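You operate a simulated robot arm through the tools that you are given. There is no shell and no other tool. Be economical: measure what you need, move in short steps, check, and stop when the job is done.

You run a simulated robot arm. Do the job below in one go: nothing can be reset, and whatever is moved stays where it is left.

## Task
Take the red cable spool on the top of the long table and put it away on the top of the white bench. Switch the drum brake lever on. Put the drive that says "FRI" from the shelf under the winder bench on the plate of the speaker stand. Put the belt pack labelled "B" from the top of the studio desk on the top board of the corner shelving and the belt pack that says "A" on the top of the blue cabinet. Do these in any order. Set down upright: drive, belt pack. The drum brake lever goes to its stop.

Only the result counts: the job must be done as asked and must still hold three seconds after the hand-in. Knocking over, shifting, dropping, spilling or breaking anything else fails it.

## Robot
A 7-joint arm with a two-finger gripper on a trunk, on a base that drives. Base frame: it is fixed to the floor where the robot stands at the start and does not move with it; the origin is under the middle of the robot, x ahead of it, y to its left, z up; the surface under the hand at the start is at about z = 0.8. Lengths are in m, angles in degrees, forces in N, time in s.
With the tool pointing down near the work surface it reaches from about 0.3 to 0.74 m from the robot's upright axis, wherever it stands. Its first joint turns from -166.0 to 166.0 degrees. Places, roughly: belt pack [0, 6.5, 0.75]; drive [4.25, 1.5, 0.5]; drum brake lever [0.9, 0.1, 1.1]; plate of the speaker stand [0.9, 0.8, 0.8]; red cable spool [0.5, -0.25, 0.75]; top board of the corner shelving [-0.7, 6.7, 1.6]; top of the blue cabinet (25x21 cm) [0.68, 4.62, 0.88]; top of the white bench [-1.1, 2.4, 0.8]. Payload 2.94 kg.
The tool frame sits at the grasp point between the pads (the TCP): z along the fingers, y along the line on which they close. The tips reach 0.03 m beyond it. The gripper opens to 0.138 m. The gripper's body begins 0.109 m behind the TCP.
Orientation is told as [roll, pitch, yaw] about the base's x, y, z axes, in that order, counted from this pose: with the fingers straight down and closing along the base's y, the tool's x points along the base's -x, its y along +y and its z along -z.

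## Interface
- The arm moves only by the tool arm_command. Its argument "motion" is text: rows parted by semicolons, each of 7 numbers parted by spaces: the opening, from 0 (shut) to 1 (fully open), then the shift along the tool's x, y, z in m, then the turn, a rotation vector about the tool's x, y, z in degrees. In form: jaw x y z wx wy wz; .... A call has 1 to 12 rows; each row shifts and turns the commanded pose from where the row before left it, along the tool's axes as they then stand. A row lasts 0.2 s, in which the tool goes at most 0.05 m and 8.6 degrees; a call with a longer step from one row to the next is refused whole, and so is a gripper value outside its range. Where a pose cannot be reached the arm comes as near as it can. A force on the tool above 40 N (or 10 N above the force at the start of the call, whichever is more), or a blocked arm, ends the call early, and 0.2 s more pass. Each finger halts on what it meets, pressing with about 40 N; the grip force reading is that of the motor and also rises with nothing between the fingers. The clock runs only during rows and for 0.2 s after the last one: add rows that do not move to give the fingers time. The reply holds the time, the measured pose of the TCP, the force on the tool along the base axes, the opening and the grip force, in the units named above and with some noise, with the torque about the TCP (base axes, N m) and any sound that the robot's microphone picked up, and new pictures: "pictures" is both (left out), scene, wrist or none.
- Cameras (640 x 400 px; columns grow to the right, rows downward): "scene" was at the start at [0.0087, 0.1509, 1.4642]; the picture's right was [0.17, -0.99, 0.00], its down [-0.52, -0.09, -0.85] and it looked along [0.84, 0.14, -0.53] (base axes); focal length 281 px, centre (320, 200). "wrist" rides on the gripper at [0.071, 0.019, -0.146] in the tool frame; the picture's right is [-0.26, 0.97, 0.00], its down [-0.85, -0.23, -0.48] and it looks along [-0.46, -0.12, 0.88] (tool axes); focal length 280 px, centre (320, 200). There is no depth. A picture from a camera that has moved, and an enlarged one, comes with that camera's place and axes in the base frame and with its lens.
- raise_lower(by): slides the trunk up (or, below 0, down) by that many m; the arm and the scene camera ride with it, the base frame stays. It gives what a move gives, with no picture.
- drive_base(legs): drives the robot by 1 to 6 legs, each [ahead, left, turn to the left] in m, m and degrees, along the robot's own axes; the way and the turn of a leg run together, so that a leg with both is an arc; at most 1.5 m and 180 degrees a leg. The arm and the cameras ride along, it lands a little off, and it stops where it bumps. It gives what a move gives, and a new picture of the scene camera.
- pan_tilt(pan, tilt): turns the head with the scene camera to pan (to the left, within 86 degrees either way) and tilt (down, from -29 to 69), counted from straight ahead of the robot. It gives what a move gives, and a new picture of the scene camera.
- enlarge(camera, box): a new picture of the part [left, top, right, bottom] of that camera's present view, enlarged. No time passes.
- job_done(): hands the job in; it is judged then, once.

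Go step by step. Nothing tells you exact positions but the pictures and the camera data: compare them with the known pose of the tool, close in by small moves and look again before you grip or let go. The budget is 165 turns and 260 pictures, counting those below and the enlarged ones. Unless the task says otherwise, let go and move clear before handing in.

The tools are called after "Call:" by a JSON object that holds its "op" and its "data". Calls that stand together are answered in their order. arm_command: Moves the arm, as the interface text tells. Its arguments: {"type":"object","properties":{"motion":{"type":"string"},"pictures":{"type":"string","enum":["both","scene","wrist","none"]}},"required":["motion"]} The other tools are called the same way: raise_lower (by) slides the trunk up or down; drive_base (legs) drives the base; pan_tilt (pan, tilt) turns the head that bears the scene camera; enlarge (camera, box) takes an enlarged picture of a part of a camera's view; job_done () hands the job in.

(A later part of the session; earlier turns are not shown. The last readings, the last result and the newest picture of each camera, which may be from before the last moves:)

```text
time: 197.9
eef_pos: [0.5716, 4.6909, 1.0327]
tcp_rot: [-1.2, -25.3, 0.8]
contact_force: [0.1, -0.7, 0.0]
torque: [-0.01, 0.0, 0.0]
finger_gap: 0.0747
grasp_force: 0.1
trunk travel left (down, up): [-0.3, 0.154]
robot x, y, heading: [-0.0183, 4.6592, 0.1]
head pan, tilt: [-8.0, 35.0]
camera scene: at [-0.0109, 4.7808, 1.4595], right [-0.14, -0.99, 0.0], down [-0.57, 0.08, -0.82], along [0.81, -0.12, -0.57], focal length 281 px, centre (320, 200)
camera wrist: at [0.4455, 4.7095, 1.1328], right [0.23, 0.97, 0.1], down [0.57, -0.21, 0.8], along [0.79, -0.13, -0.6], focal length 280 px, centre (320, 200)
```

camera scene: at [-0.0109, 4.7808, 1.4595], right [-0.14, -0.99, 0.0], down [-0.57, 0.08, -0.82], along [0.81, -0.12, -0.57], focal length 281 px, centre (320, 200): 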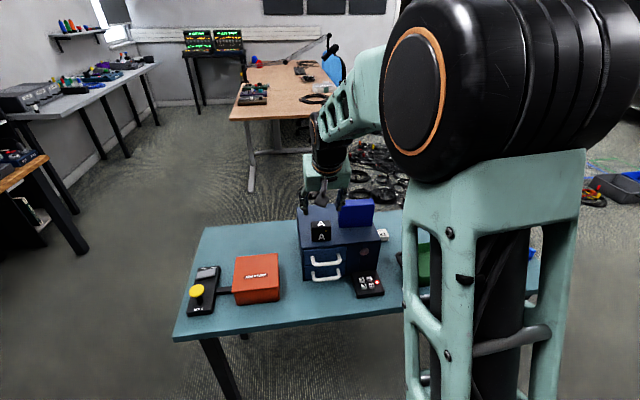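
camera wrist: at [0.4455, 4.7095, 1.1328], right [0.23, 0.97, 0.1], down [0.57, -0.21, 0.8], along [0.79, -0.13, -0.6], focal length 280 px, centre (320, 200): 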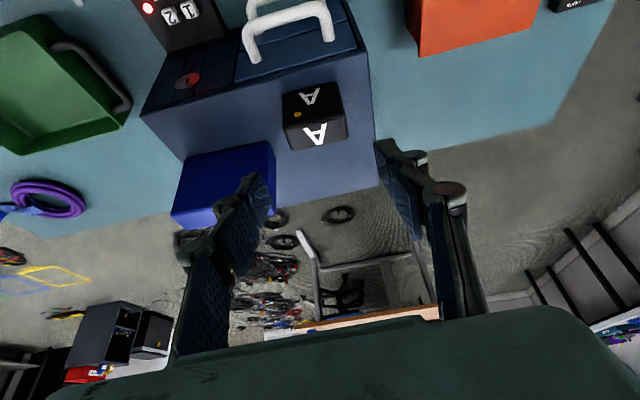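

A stands upright on the cabinet. Now I fold the arm and strafe south for a look at the route to the winder bench.

Call:
{"op": "arm_command", "data": {"motion": "0.6 -0.0148 0 -0.0317 0 8.4 0;0.6 0.005 0 -0.04 0 8.4 0;0.6 0.01 0 -0.04 0 8.4 0;0.6 0.02 0 -0.04 0 0 0;0.6 0.02 0 -0.04 0 0 0;0.6 0.03 0 -0.035 0 0 0;0.6 0.03 0 -0.03 0 0 0;0.6 0.03 0 0 0 0 0;0.6 0 0 0 0 0 0", "pictures": "none"}}

Call:
{"op": "drive_base", "data": {"legs": [[-0.1, 0, 0], [0, -1.0, 0], [0, -1.0, 0]]}}

Call:
{"op": "pan_tilt", "data": {"pan": 0, "tilt": 25}}

```text
time: 199.9
eef_pos: [0.4104, 4.6924, 1.2864]
tcp_rot: [-1.0, 0.0, 0.5]
contact_force: [0.1, 0.9, 0.1]
torque: [0.01, 0.01, 0.02]
finger_gap: 0.0828
grasp_force: 0.1
trunk travel left (down, up): [-0.3, 0.154]
robot x, y, heading: [-0.0184, 4.6562, -0.3]
head pan, tilt: [-8.0, 35.0]
```

```text
time: 218.7
eef_pos: [0.2719, 2.6591, 1.2852]
tcp_rot: [-1.0, 0.0, 0.3]
contact_force: [-1.0, 0.3, 1.0]
torque: [0.02, 0.0, -0.01]
finger_gap: 0.0828
grasp_force: 0.1
trunk travel left (down, up): [-0.3, 0.154]
robot x, y, heading: [-0.1609, 2.6272, -0.3]
head pan, tilt: [-8.0, 35.0]
camera scene: at [-0.1488, 2.7495, 1.4595], right [-0.14, -0.99, 0.0], down [-0.57, 0.08, -0.82], along [0.81, -0.12, -0.57], focal length 281 px, centre (320, 200)
```

scene: 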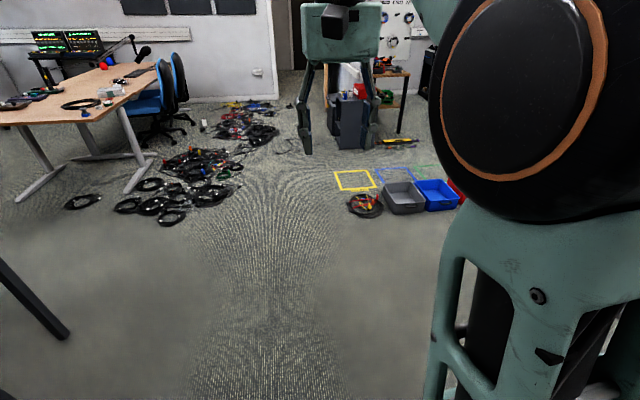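

```text
time: 219.4
eef_pos: [0.2732, 2.6601, 1.286]
tcp_rot: [-1.0, -0.2, 0.2]
contact_force: [0.2, -0.3, -0.5]
torque: [0.02, -0.01, 0.0]
finger_gap: 0.0829
grasp_force: 0.1
trunk travel left (down, up): [-0.3, 0.154]
robot x, y, heading: [-0.1595, 2.6284, -0.3]
head pan, tilt: [0.0, 25.0]
camera scene: at [-0.1438, 2.7617, 1.4752], right [-0.01, -1.0, 0.0], down [-0.42, 0.0, -0.91], along [0.91, -0.01, -0.42], focal length 281 px, centre (320, 200)
```

scene: 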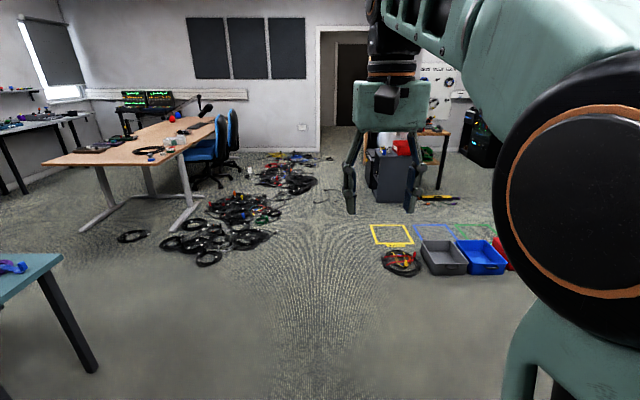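

The corridor east along y≈2.7 is clear between the cable heap (y>3.2) and the coil (y<2.35). Driving 2.3 m east.

Call:
{"op": "drive_base", "data": {"legs": [[1.2, 0.05, 0], [1.0, 0, 0]]}}

Call:
{"op": "pan_tilt", "data": {"pan": -30, "tilt": 30}}

```text
time: 230.5
eef_pos: [2.5136, 2.6492, 1.2855]
tcp_rot: [-1.1, -0.2, -1.8]
contact_force: [0.0, 0.5, -0.1]
torque: [0.0, 0.02, -0.02]
finger_gap: 0.0828
grasp_force: 0.1
trunk travel left (down, up): [-0.3, 0.154]
robot x, y, heading: [2.0845, 2.6324, -2.6]
head pan, tilt: [0.0, 25.0]
camera scene: at [2.1012, 2.7677, 1.4753], right [-0.04, -1.0, 0.0], down [-0.42, 0.02, -0.91], along [0.91, -0.04, -0.42], focal length 281 px, centre (320, 200)
```

scene: 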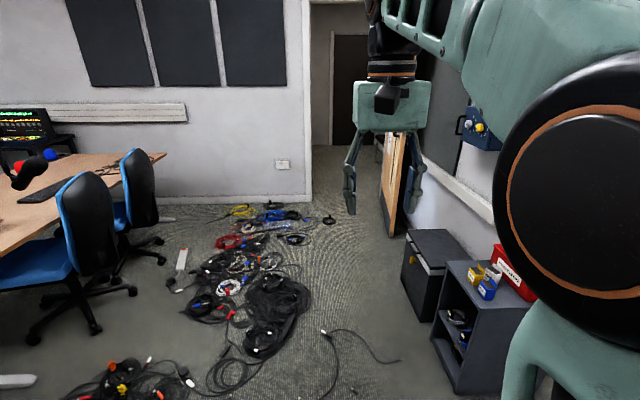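

```text
time: 231.4
eef_pos: [2.5129, 2.6512, 1.2857]
tcp_rot: [-0.9, -0.1, -1.9]
contact_force: [-0.9, 0.2, 0.4]
torque: [0.01, -0.03, 0.05]
finger_gap: 0.0828
grasp_force: 0.1
trunk travel left (down, up): [-0.3, 0.154]
robot x, y, heading: [2.0863, 2.6362, -2.4]
head pan, tilt: [-30.0, 30.0]
camera scene: at [2.0854, 2.7232, 1.4673], right [-0.54, -0.84, 0.0], down [-0.42, 0.27, -0.87], along [0.73, -0.46, -0.5], focal length 281 px, centre (320, 200)
```

scene: 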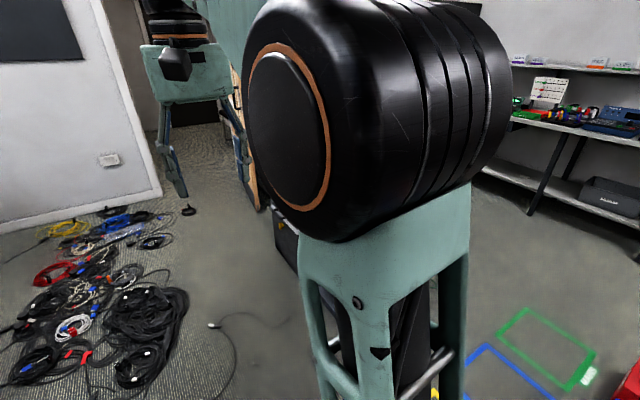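

I'll go to x≈2.45, then strafe south past the grey cabinet toward the front of the winder bench.

Call:
{"op": "drive_base", "data": {"legs": [[0.36, 0, 2.4], [0, -0.8, 0], [0, -0.8, 0]]}}

Call:
{"op": "pan_tilt", "data": {"pan": 12, "tilt": 28}}

```text
time: 247.7
eef_pos: [2.9191, 1.0872, 1.2851]
tcp_rot: [-0.8, -0.1, 3.4]
contact_force: [0.5, 1.2, 0.6]
torque: [0.0, -0.01, -0.02]
finger_gap: 0.0826
grasp_force: 0.1
trunk travel left (down, up): [-0.3, 0.154]
robot x, y, heading: [2.4929, 1.032, 2.6]
head pan, tilt: [-30.0, 30.0]
camera scene: at [2.4859, 1.1223, 1.4673], right [-0.46, -0.89, 0.0], down [-0.44, 0.23, -0.87], along [0.77, -0.4, -0.5], focal length 281 px, centre (320, 200)
```

scene: 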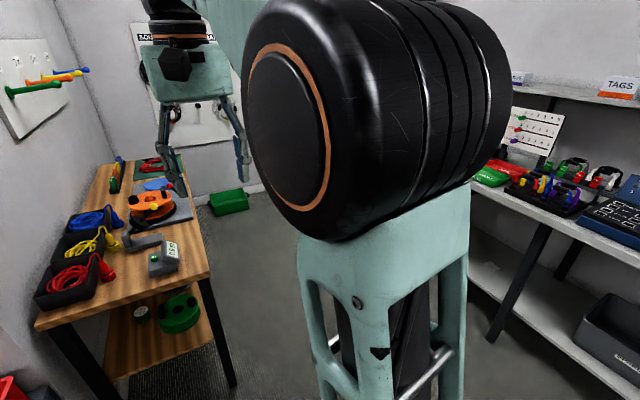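

```text
time: 248.8
eef_pos: [2.9185, 1.0876, 1.2868]
tcp_rot: [-0.9, -0.1, 3.4]
contact_force: [0.7, 0.8, -0.7]
torque: [0.02, 0.02, -0.02]
finger_gap: 0.0828
grasp_force: 0.1
trunk travel left (down, up): [-0.3, 0.154]
robot x, y, heading: [2.4898, 1.0318, 2.9]
head pan, tilt: [12.0, 28.0]
camera scene: at [2.4938, 1.1869, 1.4705], right [0.25, -0.97, 0.0], down [-0.45, -0.12, -0.88], along [0.85, 0.22, -0.47], focal length 281 px, centre (320, 200)
```

scene: 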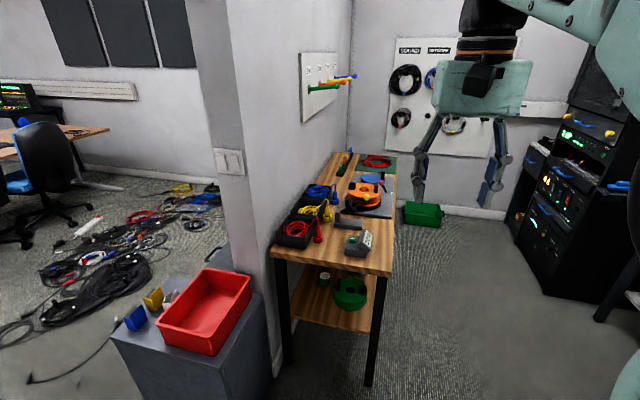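

The winder bench spans x 3.26–4.4, y 1.14–1.58, open to the south, with a shelf beneath. I'll drive east along y≈0.6.

Call:
{"op": "drive_base", "data": {"legs": [[0, -0.43, -2.9], [1.2, 0, 0], [0, 0, 60]]}}

Call:
{"op": "pan_tilt", "data": {"pan": 0, "tilt": 40}}

```text
time: 261.3
eef_pos: [3.8369, 0.9867, 1.2856]
tcp_rot: [-0.8, -0.1, 60.8]
contact_force: [0.2, -0.3, -0.2]
torque: [0.0, 0.0, 0.01]
finger_gap: 0.083
grasp_force: 0.0
trunk travel left (down, up): [-0.3, 0.154]
robot x, y, heading: [3.6565, 0.5969, 60.3]
head pan, tilt: [12.0, 28.0]
camera scene: at [3.5265, 0.681, 1.4705], right [0.95, -0.31, 0.0], down [-0.14, -0.45, -0.88], along [0.27, 0.84, -0.47], focal length 281 px, centre (320, 200)
```

scene: 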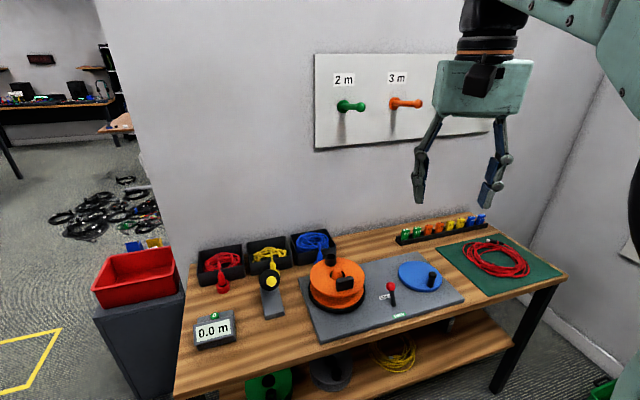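

```text
time: 262.1
eef_pos: [3.8383, 0.9854, 1.2848]
tcp_rot: [-0.9, -0.1, 60.9]
contact_force: [0.3, 0.3, 0.2]
torque: [0.0, -0.01, 0.01]
finger_gap: 0.0832
grasp_force: 0.1
trunk travel left (down, up): [-0.3, 0.154]
robot x, y, heading: [3.6542, 0.5936, 60.1]
head pan, tilt: [0.0, 40.0]
camera scene: at [3.5409, 0.6679, 1.452], right [0.87, -0.5, 0.0], down [-0.32, -0.56, -0.77], along [0.38, 0.67, -0.64], focal length 281 px, centre (320, 200)
```

scene: 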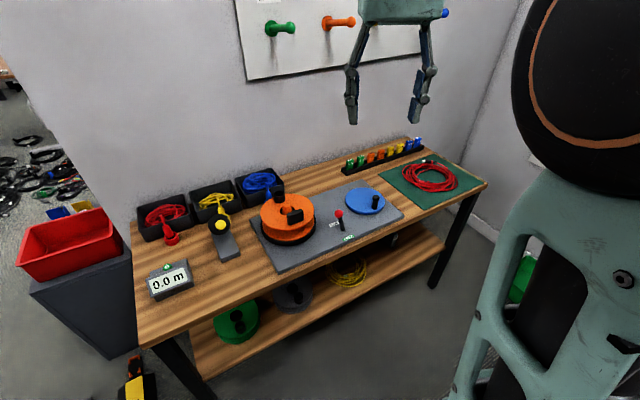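

Nothing labelled yet. I'll square up to the bench near x≈4.1 and lower the trunk to see onto the shelf.

Call:
{"op": "drive_base", "data": {"legs": [[0, 0, 29.5], [0, -0.45, 0], [-0.1, 0, 0]]}}

Call:
{"op": "raise_lower", "data": {"by": -0.3}}

Call:
{"op": "pan_tilt", "data": {"pan": 0, "tilt": 35}}

```text
time: 268.7
eef_pos: [4.077, 0.9205, 1.2854]
tcp_rot: [-0.9, -0.2, 89.4]
contact_force: [-0.8, -0.1, -0.7]
torque: [0.03, -0.01, -0.03]
finger_gap: 0.0828
grasp_force: 0.1
trunk travel left (down, up): [-0.3, 0.154]
robot x, y, heading: [4.1018, 0.4946, 88.6]
head pan, tilt: [0.0, 40.0]
camera scene: at [3.9694, 0.4989, 1.452], right [1.0, -0.02, 0.0], down [-0.01, -0.64, -0.77], along [0.02, 0.77, -0.64], focal length 281 px, centre (320, 200)
```

scene: 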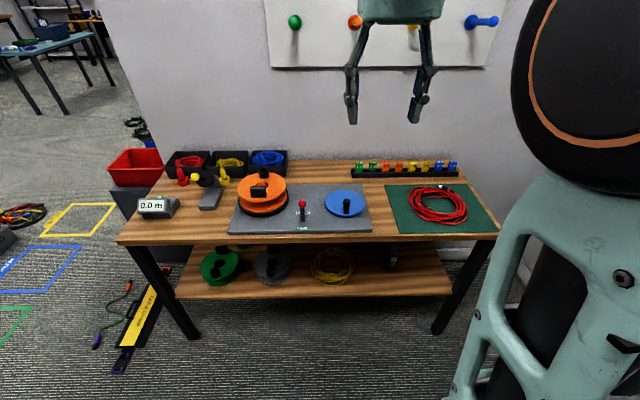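

```text
time: 271.7
eef_pos: [4.0777, 0.92, 0.9848]
tcp_rot: [-1.0, -0.1, 89.5]
contact_force: [0.5, 0.3, 0.2]
torque: [-0.01, 0.04, -0.04]
finger_gap: 0.0829
grasp_force: 0.1
trunk travel left (down, up): [0.0, 0.454]
robot x, y, heading: [4.1078, 0.4903, 88.8]
head pan, tilt: [0.0, 40.0]
```

```text
time: 272.4
eef_pos: [4.0771, 0.9209, 0.9859]
tcp_rot: [-0.9, -0.1, 89.4]
contact_force: [0.1, -0.9, 0.9]
torque: [-0.03, 0.03, -0.01]
finger_gap: 0.0829
grasp_force: 0.1
trunk travel left (down, up): [0.0, 0.454]
robot x, y, heading: [4.1011, 0.4924, 89.0]
head pan, tilt: [0.0, 35.0]
camera scene: at [3.9695, 0.5025, 1.1595], right [1.0, -0.02, 0.0], down [-0.01, -0.57, -0.82], along [0.02, 0.82, -0.57], focal length 281 px, centre (320, 200)
```

scene: 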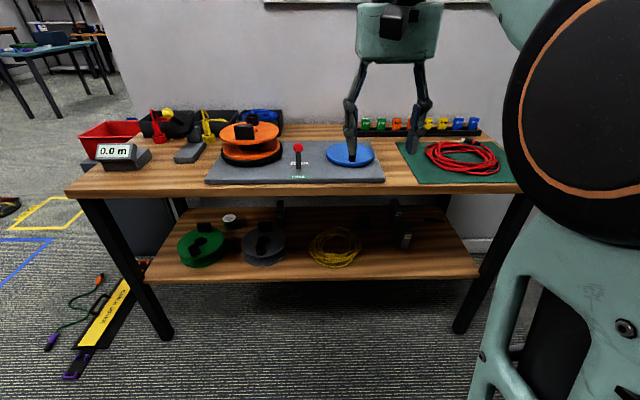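

Call:
{"op": "enlarge", "data": {"camera": "scene", "box": [250, 190, 490, 290]}}

```text
2.67 times, centred on (370, 240) of scene
camera zoom: at [3.9695, 0.5025, 1.1595], right [1.0, -0.02, 0.0], down [-0.01, -0.57, -0.82], along [0.02, 0.82, -0.57], focal length 749 px, centre (187, 93)
```

zoom: 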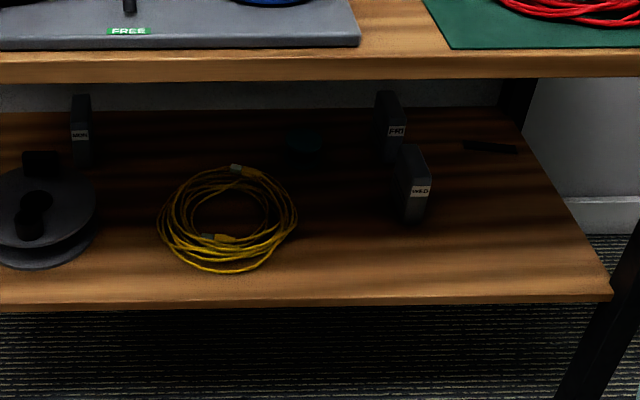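

The FRI drive stands at the back of the shelf around (4.28, 1.35), with WED in front of it. To clear WED I'll use a hand flipped 180° (camera on top), so first I rotate the hand.

Call:
{"op": "arm_command", "data": {"motion": "0.6 0 0 0 0 0 8.5;0.6 0 0 0 0 0 8.5;0.6 0 0 0 0 0 8.5;0.6 0 0 0 0 0 8.5;0.6 0 0 0 0 0 8.5;0.6 0 0 0 0 0 8.5;0.6 0 0 0 0 0 8.5;0.6 0 0 0 0 0 8.5;0.6 0 0 0 0 0 8.5;0.6 0 0 0 0 0 8.5;0.6 0 0 0 0 0 8.5;0.6 0 0 0 0 0 0", "pictures": "none"}}

Call:
{"op": "arm_command", "data": {"motion": "0.6 0 0 0 0 0 8.5;0.6 0 0 0 0 0 8.5;0.6 0 0 0 0 0 8.5;0.6 0 0 0 0 0 8.5;0.6 0 0 0 0 0 8.5;0.6 0 0 0 0 0 8.5;0.6 0 0 0 0 0 8.5;0.6 0 0 0 0 0 8.5;0.6 0 0 0 0 0 8.5;0.6 0 0 0 0 0 8.5;0.6 0 0 0 0 0 0", "pictures": "both"}}

```text
time: 275.0
eef_pos: [4.0772, 0.9207, 0.9853]
tcp_rot: [0.2, -1.0, -4.2]
contact_force: [-0.1, -0.1, -0.4]
torque: [0.0, 0.02, 0.02]
finger_gap: 0.0831
grasp_force: 0.0
trunk travel left (down, up): [0.0, 0.454]
robot x, y, heading: [4.1058, 0.4888, 88.9]
head pan, tilt: [0.0, 35.0]
```

```text
time: 277.4
eef_pos: [4.0778, 0.9203, 0.9842]
tcp_rot: [0.9, 0.1, -89.0]
contact_force: [0.3, 0.8, -0.7]
torque: [-0.06, 0.05, -0.01]
finger_gap: 0.0827
grasp_force: 0.0
trunk travel left (down, up): [0.0, 0.454]
robot x, y, heading: [4.1027, 0.491, 88.8]
head pan, tilt: [0.0, 35.0]
camera scene: at [3.9703, 0.5028, 1.1597], right [1.0, -0.02, 0.0], down [-0.01, -0.57, -0.82], along [0.02, 0.82, -0.57], focal length 281 px, centre (320, 200)
camera wrist: at [4.0942, 0.991, 1.1293], right [0.97, -0.25, 0.01], down [-0.22, -0.85, 0.47], along [-0.1, -0.46, -0.88], focal length 280 px, centre (320, 200)
```

scene: 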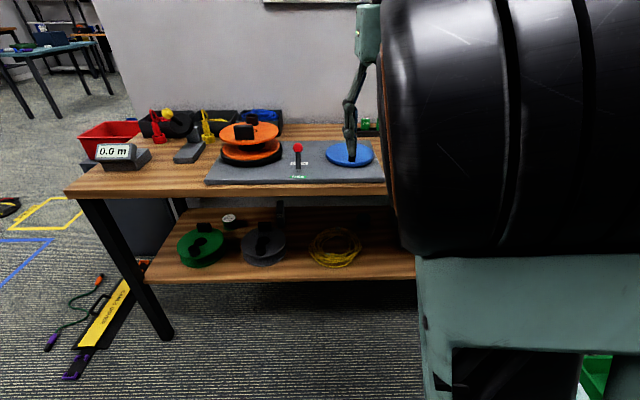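
wrist: 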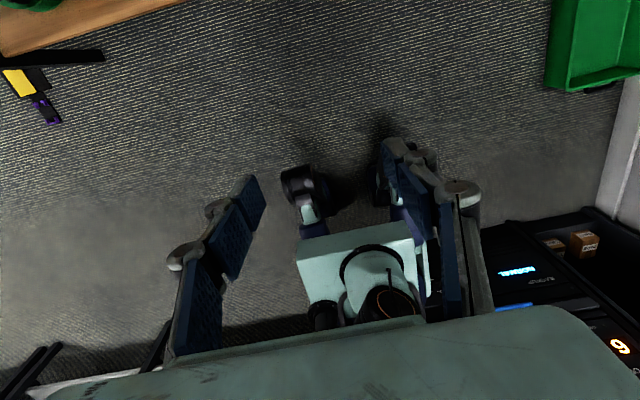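

Flip worked. I'll align the robot with the drive's x and then tilt the hand forward.

Call:
{"op": "drive_base", "data": {"legs": [[0, -0.17, 1]]}}

Call:
{"op": "arm_command", "data": {"motion": "0.6 0.03 0 0 0 8 0;0.6 0.02 0 0 0 8 0;0.6 0 0 0 0 8 0;0.6 0 0 0 0 8 0;0.6 0 0 0 0 8 0;0.6 0 0 0 0 8 0;0.6 0 0 0 0 8 0;0.6 0 0 0 0 4 0;0.6 0 0 0 0 0 0", "pictures": "both"}}

```text
time: 279.4
eef_pos: [4.2342, 0.9171, 0.9847]
tcp_rot: [0.9, 0.1, -88.3]
contact_force: [-0.1, 0.0, -0.3]
torque: [0.01, 0.01, 0.0]
finger_gap: 0.083
grasp_force: 0.0
trunk travel left (down, up): [0.0, 0.454]
robot x, y, heading: [4.2641, 0.4882, 89.5]
head pan, tilt: [0.0, 35.0]
camera scene: at [4.1308, 0.4983, 1.1595], right [1.0, -0.01, 0.0], down [0.0, -0.57, -0.82], along [0.01, 0.82, -0.57], focal length 281 px, centre (320, 200)
```

scene: 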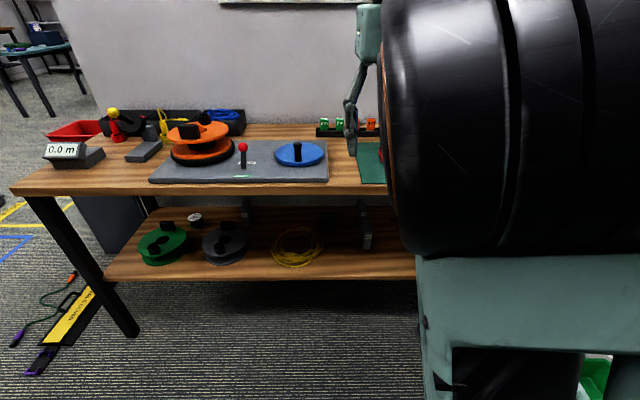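

```text
time: 280.5
eef_pos: [4.2729, 0.9806, 0.9595]
tcp_rot: [-14.3, 28.6, -95.0]
contact_force: [0.5, 0.2, 0.2]
torque: [0.06, -0.02, -0.06]
finger_gap: 0.0828
grasp_force: 0.0
trunk travel left (down, up): [0.0, 0.454]
robot x, y, heading: [4.2647, 0.4891, 89.5]
head pan, tilt: [0.0, 35.0]
stopped in row 5: the arm was blocked; the commanded pose is now the measured one
camera scene: at [4.1476, 0.4998, 1.1705], right [0.98, -0.2, 0.0], down [-0.09, -0.46, -0.88], along [0.17, 0.87, -0.47], focal length 281 px, centre (320, 200)
camera wrist: at [4.3272, 0.9717, 1.1134], right [0.92, -0.2, -0.33], down [-0.19, -0.98, 0.05], along [-0.34, 0.02, -0.94], focal length 280 px, centre (320, 200)
```

scene: 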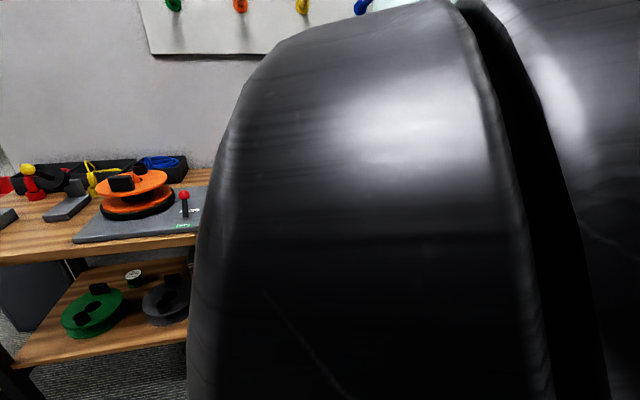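
wrist: 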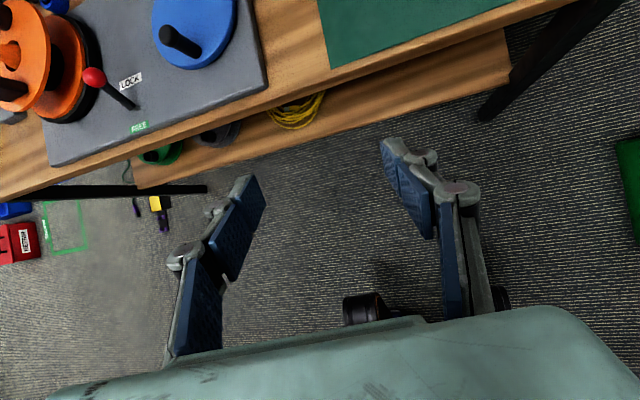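

The flipped, folded posture makes the elbow hit the mast. I'll go back to the normal hand orientation and use a ~53° tilt, which should also clear WED.

Call:
{"op": "arm_command", "data": {"motion": "0.6 0 0 0 0 -8 0;0.6 0 0 0 0 -8 0;0.6 0 0 0 0 -8 0;0.6 0 0 0 0 -5 0;0.6 0 0 -0.02 0 0 -8.5;0.6 0 0 -0.02 0 0 -8.5;0.6 0 0 0 0 0 -8.5;0.6 0 0 0 0 0 -8.5;0.6 0 0 0 0 0 -8.5;0.6 0 0 0 0 0 -8.5;0.6 0 0 0 0 0 -8.5;0.6 0 0 0 0 0 -8.5", "pictures": "none"}}

Call:
{"op": "arm_command", "data": {"motion": "0.6 0 0 0 0 0 -8.5;0.6 0 0 0 0 0 -8.5;0.6 0 0 0 0 0 -8.5;0.6 0 0 0 0 0 -8.5;0.6 0 0 0 0 0 -8.5;0.6 0 0 0 0 0 -8.5;0.6 0 0 0 0 0 -8.5;0.6 0 0 0 0 0 -8.5;0.6 0 0 0 0 0 -8.5;0.6 0 0 0 0 0 -8.5;0.6 0 0 0 0 0 -8.5;0.6 0 0 0 0 0 -8.5", "pictures": "scene"}}

```text
time: 283.1
eef_pos: [4.2716, 0.9637, 1.018]
tcp_rot: [5.5, 12.8, -19.9]
contact_force: [-0.5, 0.1, -0.4]
torque: [0.01, 0.01, -0.01]
finger_gap: 0.083
grasp_force: 0.0
out of reach, approached as far as the arm can: row 2, 3
trunk travel left (down, up): [0.0, 0.454]
robot x, y, heading: [4.2692, 0.4897, 89.5]
head pan, tilt: [0.0, 35.0]
```

```text
time: 285.7
eef_pos: [4.2704, 0.9622, 1.0187]
tcp_rot: [11.6, -7.8, 80.8]
contact_force: [0.9, -0.9, 0.2]
torque: [-0.01, -0.05, -0.04]
finger_gap: 0.0828
grasp_force: 0.0
trunk travel left (down, up): [0.0, 0.454]
robot x, y, heading: [4.2678, 0.4859, 89.5]
head pan, tilt: [0.0, 35.0]
camera scene: at [4.1309, 0.4984, 1.1595], right [1.0, -0.01, 0.0], down [-0.01, -0.57, -0.82], along [0.01, 0.82, -0.57], focal length 281 px, centre (320, 200)
```

scene: 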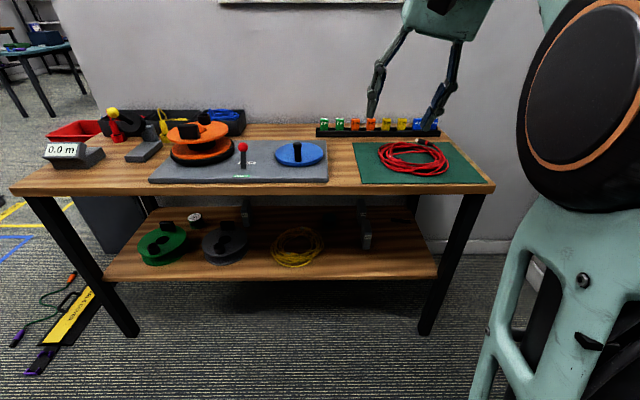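

Call:
{"op": "arm_command", "data": {"motion": "0.6 0 0 0 6 3 -4;0.6 0 0 0 6 4 -4;0.6 0 0 0 0 0 0", "pictures": "none"}}

Call:
{"op": "enlarge", "data": {"camera": "scene", "box": [300, 180, 460, 280]}}

```text
time: 286.5
eef_pos: [4.2704, 0.9608, 1.0184]
tcp_rot: [-1.1, -1.5, 89.1]
contact_force: [-0.5, -0.2, -0.9]
torque: [0.03, 0.03, 0.01]
finger_gap: 0.0829
grasp_force: 0.1
trunk travel left (down, up): [0.0, 0.454]
robot x, y, heading: [4.2631, 0.4859, 89.6]
head pan, tilt: [0.0, 35.0]
```

```text
4.00 times, centred on (380, 230) of scene
camera zoom: at [4.1309, 0.4984, 1.1595], right [1.0, -0.01, 0.0], down [-0.01, -0.57, -0.82], along [0.01, 0.82, -0.57], focal length 1123 px, centre (80, 80)
```

zoom: 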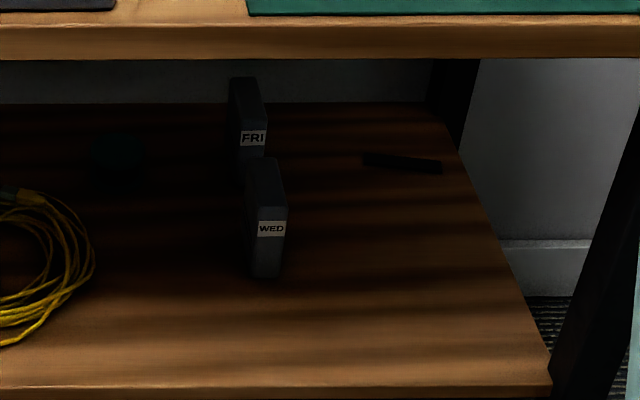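

Re-measured: shelf z≈0.376, drives ~0.08 tall; FRI at x≈4.325, y 1.43–1.515; WED at y 1.29–1.37; bench underside ≈0.735. A 45° tilt passing over WED works. I back up a little, tilt and lower in front of the bench.

Call:
{"op": "drive_base", "data": {"legs": [[-0.08, -0.05, 0]]}}

Call:
{"op": "arm_command", "data": {"motion": "0.45 -0.04 0 0 0 -8 0;0.45 -0.04 0 0 0 -8 0;0.45 -0.035 0 0.02 0 -8 0;0.45 0 0 0 0 -8 0;0.45 0 0 0 0 -8 0;0.45 0 0 0 0 -5 0;0.45 0.03 0 0.03 0 0 0;0.45 0.03 0 0.03 0 0 0;0.45 0.03 0 0.03 0 0 0;0.45 0 0 0 0 0 0", "pictures": "both"}}

```text
time: 287.6
eef_pos: [4.319, 0.8834, 1.0169]
tcp_rot: [-1.2, -1.7, 89.2]
contact_force: [-0.1, 0.1, -0.5]
torque: [0.01, -0.02, 0.0]
finger_gap: 0.0826
grasp_force: 0.0
trunk travel left (down, up): [0.0, 0.454]
robot x, y, heading: [4.3151, 0.4062, 89.5]
head pan, tilt: [0.0, 35.0]
camera scene: at [4.1805, 0.4203, 1.1595], right [1.0, -0.01, 0.0], down [0.0, -0.57, -0.82], along [0.01, 0.82, -0.57], focal length 281 px, centre (320, 200)
```

scene: 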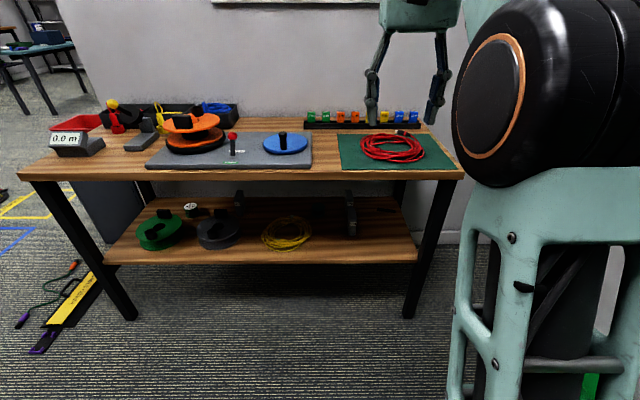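

```text
time: 289.8
eef_pos: [4.3229, 1.0062, 0.8867]
tcp_rot: [-1.7, -46.6, 90.4]
contact_force: [-0.3, -0.3, -0.5]
torque: [0.0, -0.03, 0.02]
finger_gap: 0.062
grasp_force: 0.1
trunk travel left (down, up): [0.0, 0.454]
robot x, y, heading: [4.3161, 0.4076, 89.5]
head pan, tilt: [0.0, 35.0]
camera scene: at [4.1805, 0.4202, 1.1595], right [1.0, -0.01, 0.0], down [0.0, -0.57, -0.82], along [0.01, 0.82, -0.57], focal length 281 px, centre (320, 200)
camera wrist: at [4.3025, 0.8505, 0.9335], right [-0.97, 0.19, 0.17], down [0.21, 0.23, 0.95], along [0.14, 0.95, -0.27], focal length 280 px, centre (320, 200)
```

scene: 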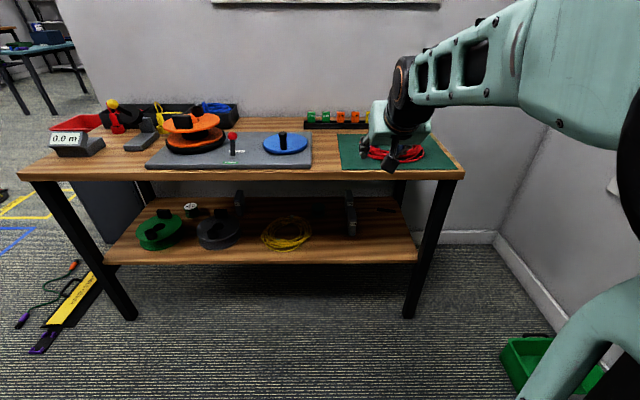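
wrist: 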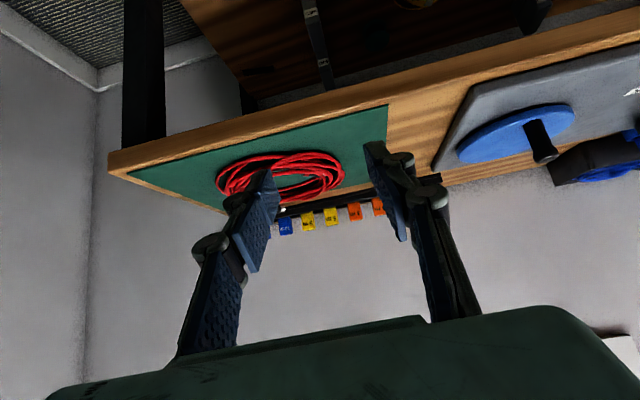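

Call:
{"op": "arm_command", "data": {"motion": "0.45 0.0334 0 0.0315 0 0 0;0.45 0.0334 0 0.0315 0 0 0;0.45 0.0334 0 0.0315 0 0 0;0.45 0.0334 0 0.0315 0 0 0;0.45 0.0334 0 0.0315 0 0 0;0.45 0.0334 0 0.0315 0 0 0;0.45 0.0334 0 0.0315 0 0 0;0.45 0.0334 0 0.0315 0 0 0;0.45 0 0 0 0 0 0", "pictures": "both"}}

```text
time: 291.8
eef_pos: [4.3308, 1.0074, 0.5237]
tcp_rot: [-1.7, -46.6, 90.5]
contact_force: [0.3, 0.0, 0.1]
torque: [0.03, -0.01, -0.01]
finger_gap: 0.0619
grasp_force: 0.1
trunk travel left (down, up): [0.0, 0.454]
robot x, y, heading: [4.3157, 0.4071, 89.5]
head pan, tilt: [0.0, 35.0]
camera scene: at [4.1805, 0.4202, 1.1595], right [1.0, -0.01, 0.0], down [0.0, -0.57, -0.82], along [0.01, 0.82, -0.57], focal length 281 px, centre (320, 200)
camera wrist: at [4.3094, 0.8535, 0.5696], right [-0.97, 0.19, 0.17], down [0.21, 0.23, 0.95], along [0.14, 0.95, -0.27], focal length 280 px, centre (320, 200)
```

scene: 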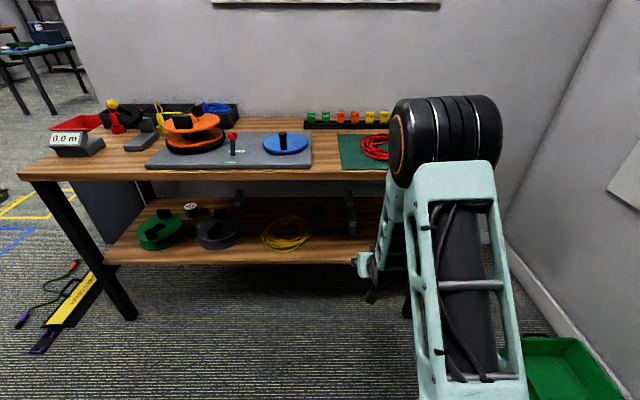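
wrist: 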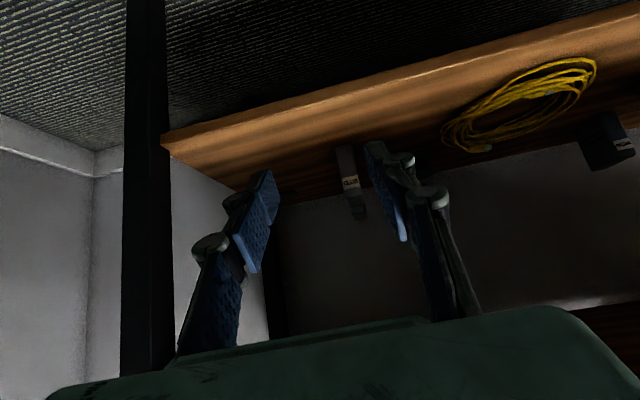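

Call:
{"op": "enlarge", "data": {"camera": "wrist", "box": [250, 100, 450, 240]}}

Call:
{"op": "enlarge", "data": {"camera": "scene", "box": [310, 150, 430, 280]}}

```text
2.86 times, centred on (350, 170) of wrist
camera zoom: at [4.3094, 0.8535, 0.5696], right [-0.97, 0.19, 0.17], down [0.21, 0.23, 0.95], along [0.14, 0.95, -0.27], focal length 801 px, centre (234, 286)
```

zoom: 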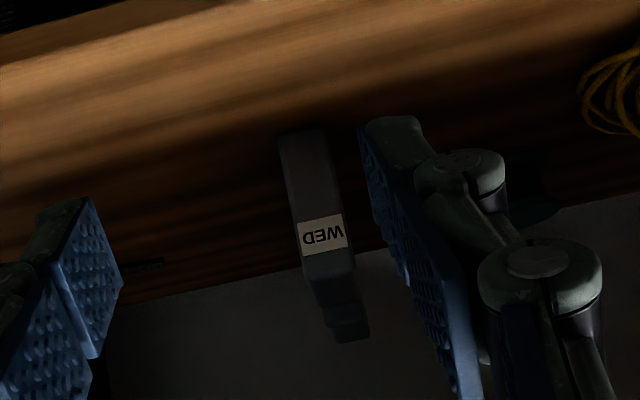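

```text
3.08 times, centred on (370, 215) of scene
camera zoom: at [4.1805, 0.4202, 1.1595], right [1.0, -0.01, 0.0], down [0.0, -0.57, -0.82], along [0.01, 0.82, -0.57], focal length 864 px, centre (166, 154)
```

zoom: 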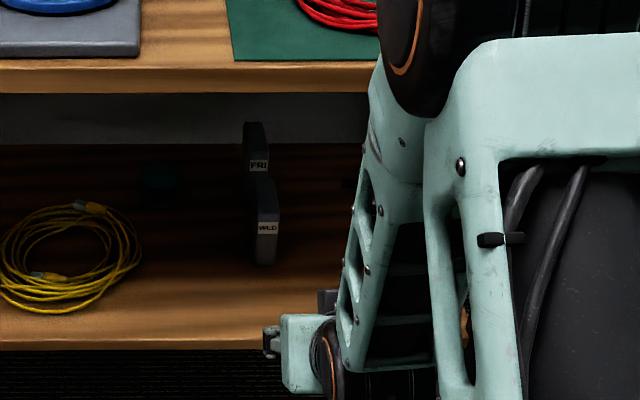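

FRI refined: x≈4.32, front face y≈1.45, top z≈0.446; WED front y≈1.31. I'll extend the arm nearly straight at z≈0.50 first (so the forearm stays low), then drive forward over WED.

Call:
{"op": "arm_command", "data": {"motion": "0.45 0 0 0 0 -3.4 0;0.45 -0.0254 0.0013 0.0347 0 0 0;0.45 -0.0254 0.0013 0.0347 0 0 0;0.45 -0.0254 0.0013 0.0347 0 0 0;0.45 -0.0254 0.0013 0.0347 0 0 0;0.45 -0.0254 0.0013 0.0347 0 0 0;0.45 -0.0254 0.0013 0.0347 0 0 0;0.45 0 0 0 0 0 0", "pictures": "both"}}

```text
time: 293.6
eef_pos: [4.3285, 1.2634, 0.5051]
tcp_rot: [-1.8, -49.9, 90.6]
contact_force: [0.1, -0.2, -0.1]
torque: [0.0, -0.01, -0.01]
finger_gap: 0.0621
grasp_force: 0.0
trunk travel left (down, up): [0.0, 0.454]
robot x, y, heading: [4.3155, 0.4114, 89.9]
head pan, tilt: [0.0, 35.0]
camera scene: at [4.1805, 0.4202, 1.1595], right [1.0, -0.01, 0.0], down [0.0, -0.57, -0.82], along [0.01, 0.82, -0.57], focal length 281 px, centre (320, 200)
camera wrist: at [4.3061, 1.1057, 0.5431], right [-0.97, 0.18, 0.18], down [0.21, 0.18, 0.96], along [0.14, 0.97, -0.21], focal length 280 px, centre (320, 200)
```

scene: 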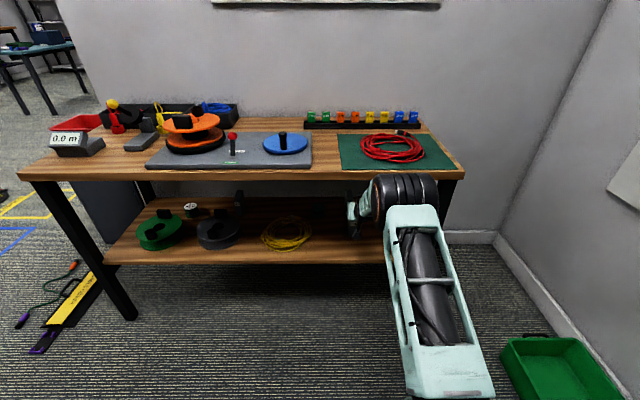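
wrist: 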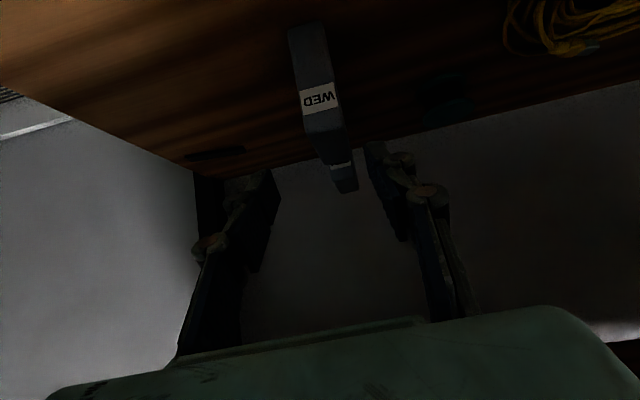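

Nicely lined up. Tilt 5° more, extend a bit further and center, then check arm height against the bench edge.

Call:
{"op": "arm_command", "data": {"motion": "0.45 0 0.003 0 0 -5 0;0.45 -0.01 0.003 0.027 0 0 0;0.45 -0.009 0 0.027 0 0 0;0.45 0 0 0 0 0 0", "pictures": "scene"}}

Call:
{"op": "enlarge", "data": {"camera": "scene", "box": [310, 130, 470, 290]}}

```text
time: 294.6
eef_pos: [4.3221, 1.3197, 0.4911]
tcp_rot: [-2.1, -54.9, 90.9]
contact_force: [0.0, -0.2, 0.2]
torque: [0.02, 0.02, -0.01]
finger_gap: 0.0618
grasp_force: 0.0
trunk travel left (down, up): [0.0, 0.454]
robot x, y, heading: [4.316, 0.4105, 89.5]
head pan, tilt: [0.0, 35.0]
camera scene: at [4.1805, 0.4202, 1.1595], right [1.0, -0.01, 0.0], down [0.0, -0.57, -0.82], along [0.01, 0.82, -0.57], focal length 281 px, centre (320, 200)
```

scene: 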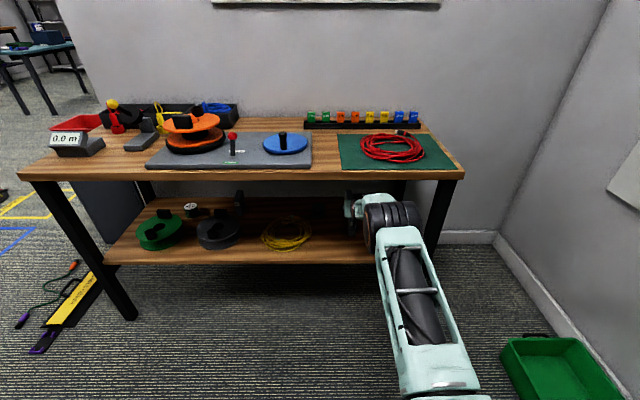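

```text
2.50 times, centred on (390, 210) of scene
camera zoom: at [4.1805, 0.4202, 1.1595], right [1.0, -0.01, 0.0], down [0.0, -0.57, -0.82], along [0.01, 0.82, -0.57], focal length 702 px, centre (145, 175)
```

zoom: 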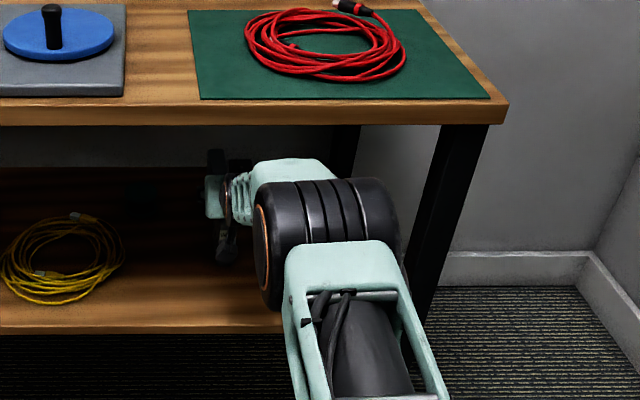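

The forearm must stay below the bench edge, so I widen the jaws (straddling WED), lower to z≈0.46 and straighten the arm before driving in.

Call:
{"op": "arm_command", "data": {"motion": "0.7 0 0 0 0 0 0;0.7 0.007 0 0.017 0 0 0;0.7 0.007 0 0.017 0 0 0;0.7 0 0 0 0 0 0", "pictures": "both"}}

```text
time: 295.6
eef_pos: [4.3238, 1.3368, 0.4598]
tcp_rot: [-2.1, -54.9, 90.8]
contact_force: [0.1, 0.4, -0.6]
torque: [0.0, -0.01, 0.0]
finger_gap: 0.0964
grasp_force: 0.1
trunk travel left (down, up): [0.0, 0.454]
robot x, y, heading: [4.3175, 0.4114, 89.8]
head pan, tilt: [0.0, 35.0]
camera scene: at [4.1805, 0.4202, 1.1595], right [1.0, -0.01, 0.0], down [0.0, -0.57, -0.82], along [0.01, 0.82, -0.57], focal length 281 px, centre (320, 200)
camera wrist: at [4.3018, 1.1763, 0.4841], right [-0.97, 0.16, 0.19], down [0.21, 0.09, 0.97], along [0.14, 0.98, -0.13], focal length 280 px, centre (320, 200)
```

scene: 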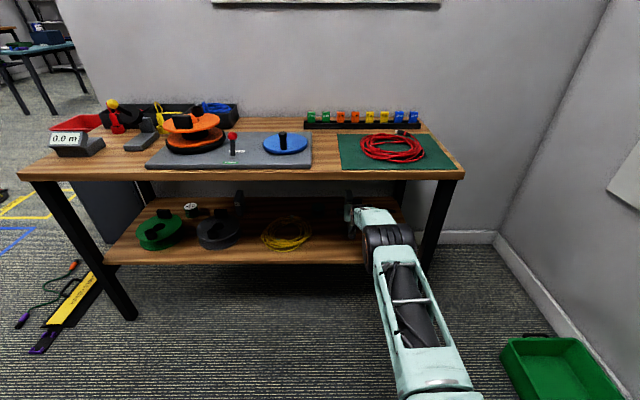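
wrist: 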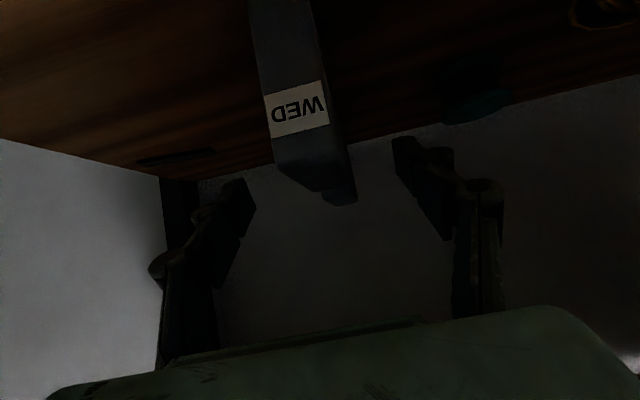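

WED top is at z≈0.451; the fingers straddle it with margin and the camera clears it. Drive ahead 0.08 and check.

Call:
{"op": "drive_base", "data": {"legs": [[0.08, 0, 0]]}}

Call:
{"op": "arm_command", "data": {"motion": "0.7 0 0 0 0 0 0", "pictures": "wrist"}}

```text
time: 296.7
eef_pos: [4.3233, 1.4149, 0.4604]
tcp_rot: [-2.0, -54.9, 90.9]
contact_force: [-0.5, -0.2, 0.6]
torque: [0.0, 0.0, 0.02]
finger_gap: 0.097
grasp_force: 0.0
trunk travel left (down, up): [0.0, 0.454]
robot x, y, heading: [4.3158, 0.4921, 89.7]
head pan, tilt: [0.0, 35.0]
camera scene: at [4.1811, 0.4996, 1.1595], right [1.0, -0.01, 0.0], down [0.0, -0.57, -0.82], along [0.01, 0.82, -0.57], focal length 281 px, centre (320, 200)
```

scene: 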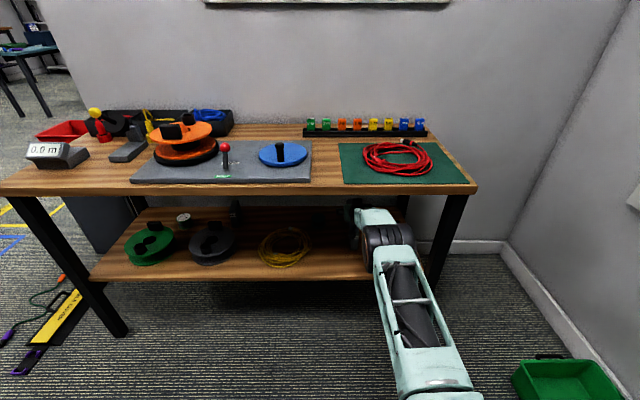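

```text
time: 297.1
eef_pos: [4.3231, 1.4157, 0.4605]
tcp_rot: [-2.1, -54.9, 91.0]
contact_force: [0.1, 0.3, -0.2]
torque: [0.03, 0.02, -0.03]
finger_gap: 0.0968
grasp_force: 0.0
trunk travel left (down, up): [0.0, 0.454]
robot x, y, heading: [4.3159, 0.4845, 89.6]
head pan, tilt: [0.0, 35.0]
camera wrist: at [4.3023, 1.2557, 0.4841], right [-0.97, 0.16, 0.19], down [0.21, 0.09, 0.97], along [0.14, 0.98, -0.13], focal length 280 px, centre (320, 200)
```

wrist: 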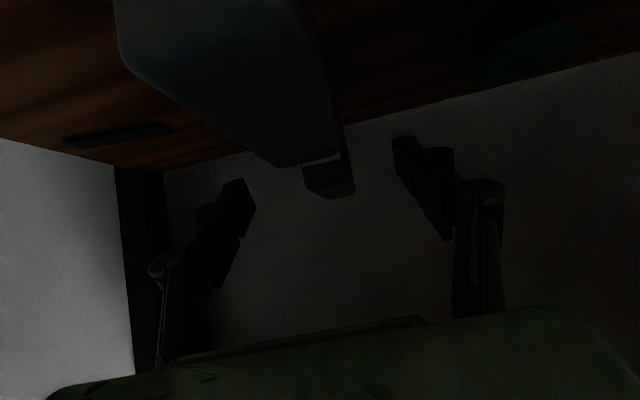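

Clear so far, with FRI visible just beyond WED. Drive ahead the last 0.06 m.

Call:
{"op": "drive_base", "data": {"legs": [[0.06, 0, 0]]}}

Call:
{"op": "arm_command", "data": {"motion": "0.7 0 0 0 0 0 0", "pictures": "wrist"}}

Call:
{"op": "enlarge", "data": {"camera": "scene", "box": [330, 170, 450, 290]}}

```text
time: 298.0
eef_pos: [4.3221, 1.4738, 0.4463]
tcp_rot: [-2.0, -54.0, 91.0]
contact_force: [0.5, 0.5, 0.2]
torque: [-0.02, -0.01, -0.03]
finger_gap: 0.0963
grasp_force: 0.1
trunk travel left (down, up): [0.0, 0.454]
robot x, y, heading: [4.3161, 0.5537, 89.6]
head pan, tilt: [0.0, 35.0]
camera scene: at [4.1815, 0.5634, 1.1588], right [1.0, -0.01, 0.0], down [0.0, -0.58, -0.82], along [0.01, 0.82, -0.58], focal length 281 px, centre (320, 200)
```

scene: 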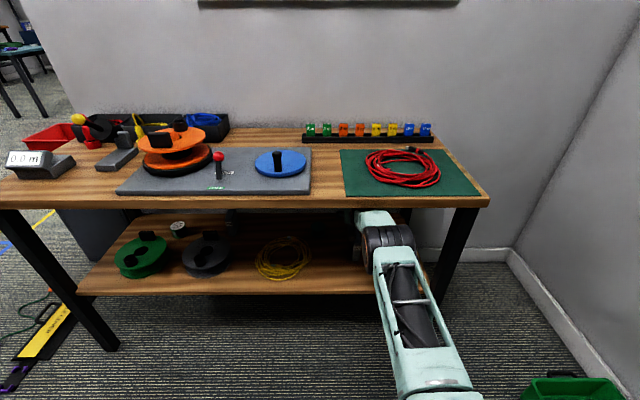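

```text
time: 298.4
eef_pos: [4.3237, 1.4713, 0.4477]
tcp_rot: [-2.1, -53.9, 90.9]
contact_force: [0.4, -0.9, -0.6]
torque: [0.0, 0.01, 0.01]
finger_gap: 0.0963
grasp_force: 0.1
trunk travel left (down, up): [0.0, 0.454]
robot x, y, heading: [4.3167, 0.5511, 89.5]
head pan, tilt: [0.0, 35.0]
camera wrist: at [4.3021, 1.3118, 0.4735], right [-0.97, 0.17, 0.19], down [0.21, 0.11, 0.97], along [0.14, 0.98, -0.14], focal length 280 px, centre (320, 200)
```

wrist: 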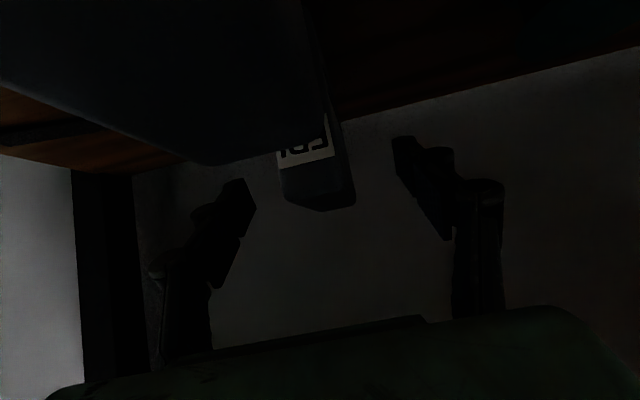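

```text
3.33 times, centred on (390, 230) of scene
camera zoom: at [4.1815, 0.5613, 1.1599], right [1.0, -0.01, 0.0], down [0.0, -0.57, -0.82], along [0.01, 0.82, -0.57], focal length 936 px, centre (87, 100)
```

zoom: 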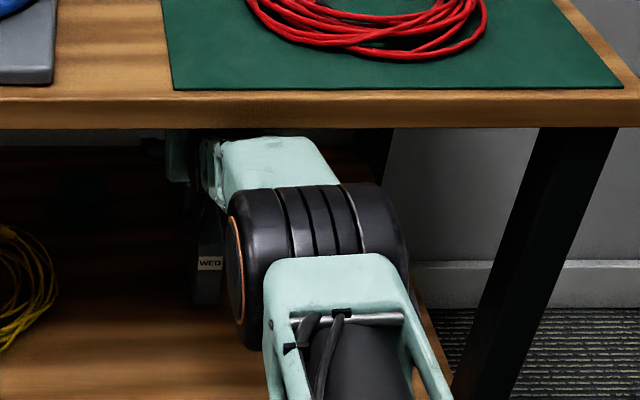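

The fingers now flank FRI's top-front. I'll nudge slightly along the tool axis and close gently.

Call:
{"op": "arm_command", "data": {"motion": "0.7 0 -0.002 0.008 0 0 0;0.45 0 0 0 0 0 0;0.25 0 0 0 0 0 0;0.1 0 0 0 0 0 0;0 0 0 0 0 0 0;0 0 0 0 0 0 0", "pictures": "wrist"}}

```text
time: 299.8
eef_pos: [4.3249, 1.4801, 0.4477]
tcp_rot: [-2.0, -54.3, 90.9]
contact_force: [-2.6, 0.5, 2.9]
torque: [0.06, 0.2, -0.01]
finger_gap: 0.0292
grasp_force: 40.4
trunk travel left (down, up): [0.0, 0.454]
robot x, y, heading: [4.3157, 0.548, 89.4]
head pan, tilt: [0.0, 35.0]
camera wrist: at [4.3037, 1.3197, 0.4731], right [-0.97, 0.17, 0.19], down [0.21, 0.11, 0.97], along [0.14, 0.98, -0.14], focal length 280 px, centre (320, 200)
```

wrist: 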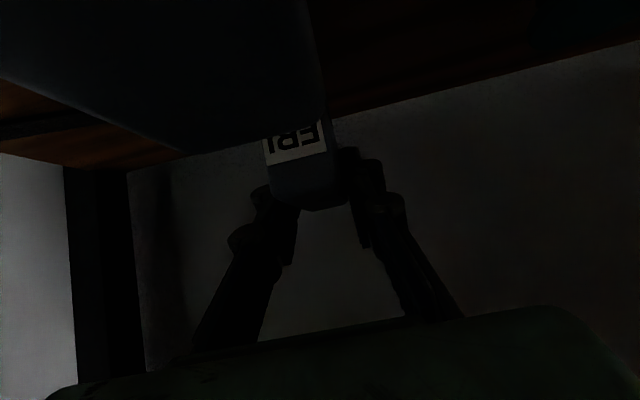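

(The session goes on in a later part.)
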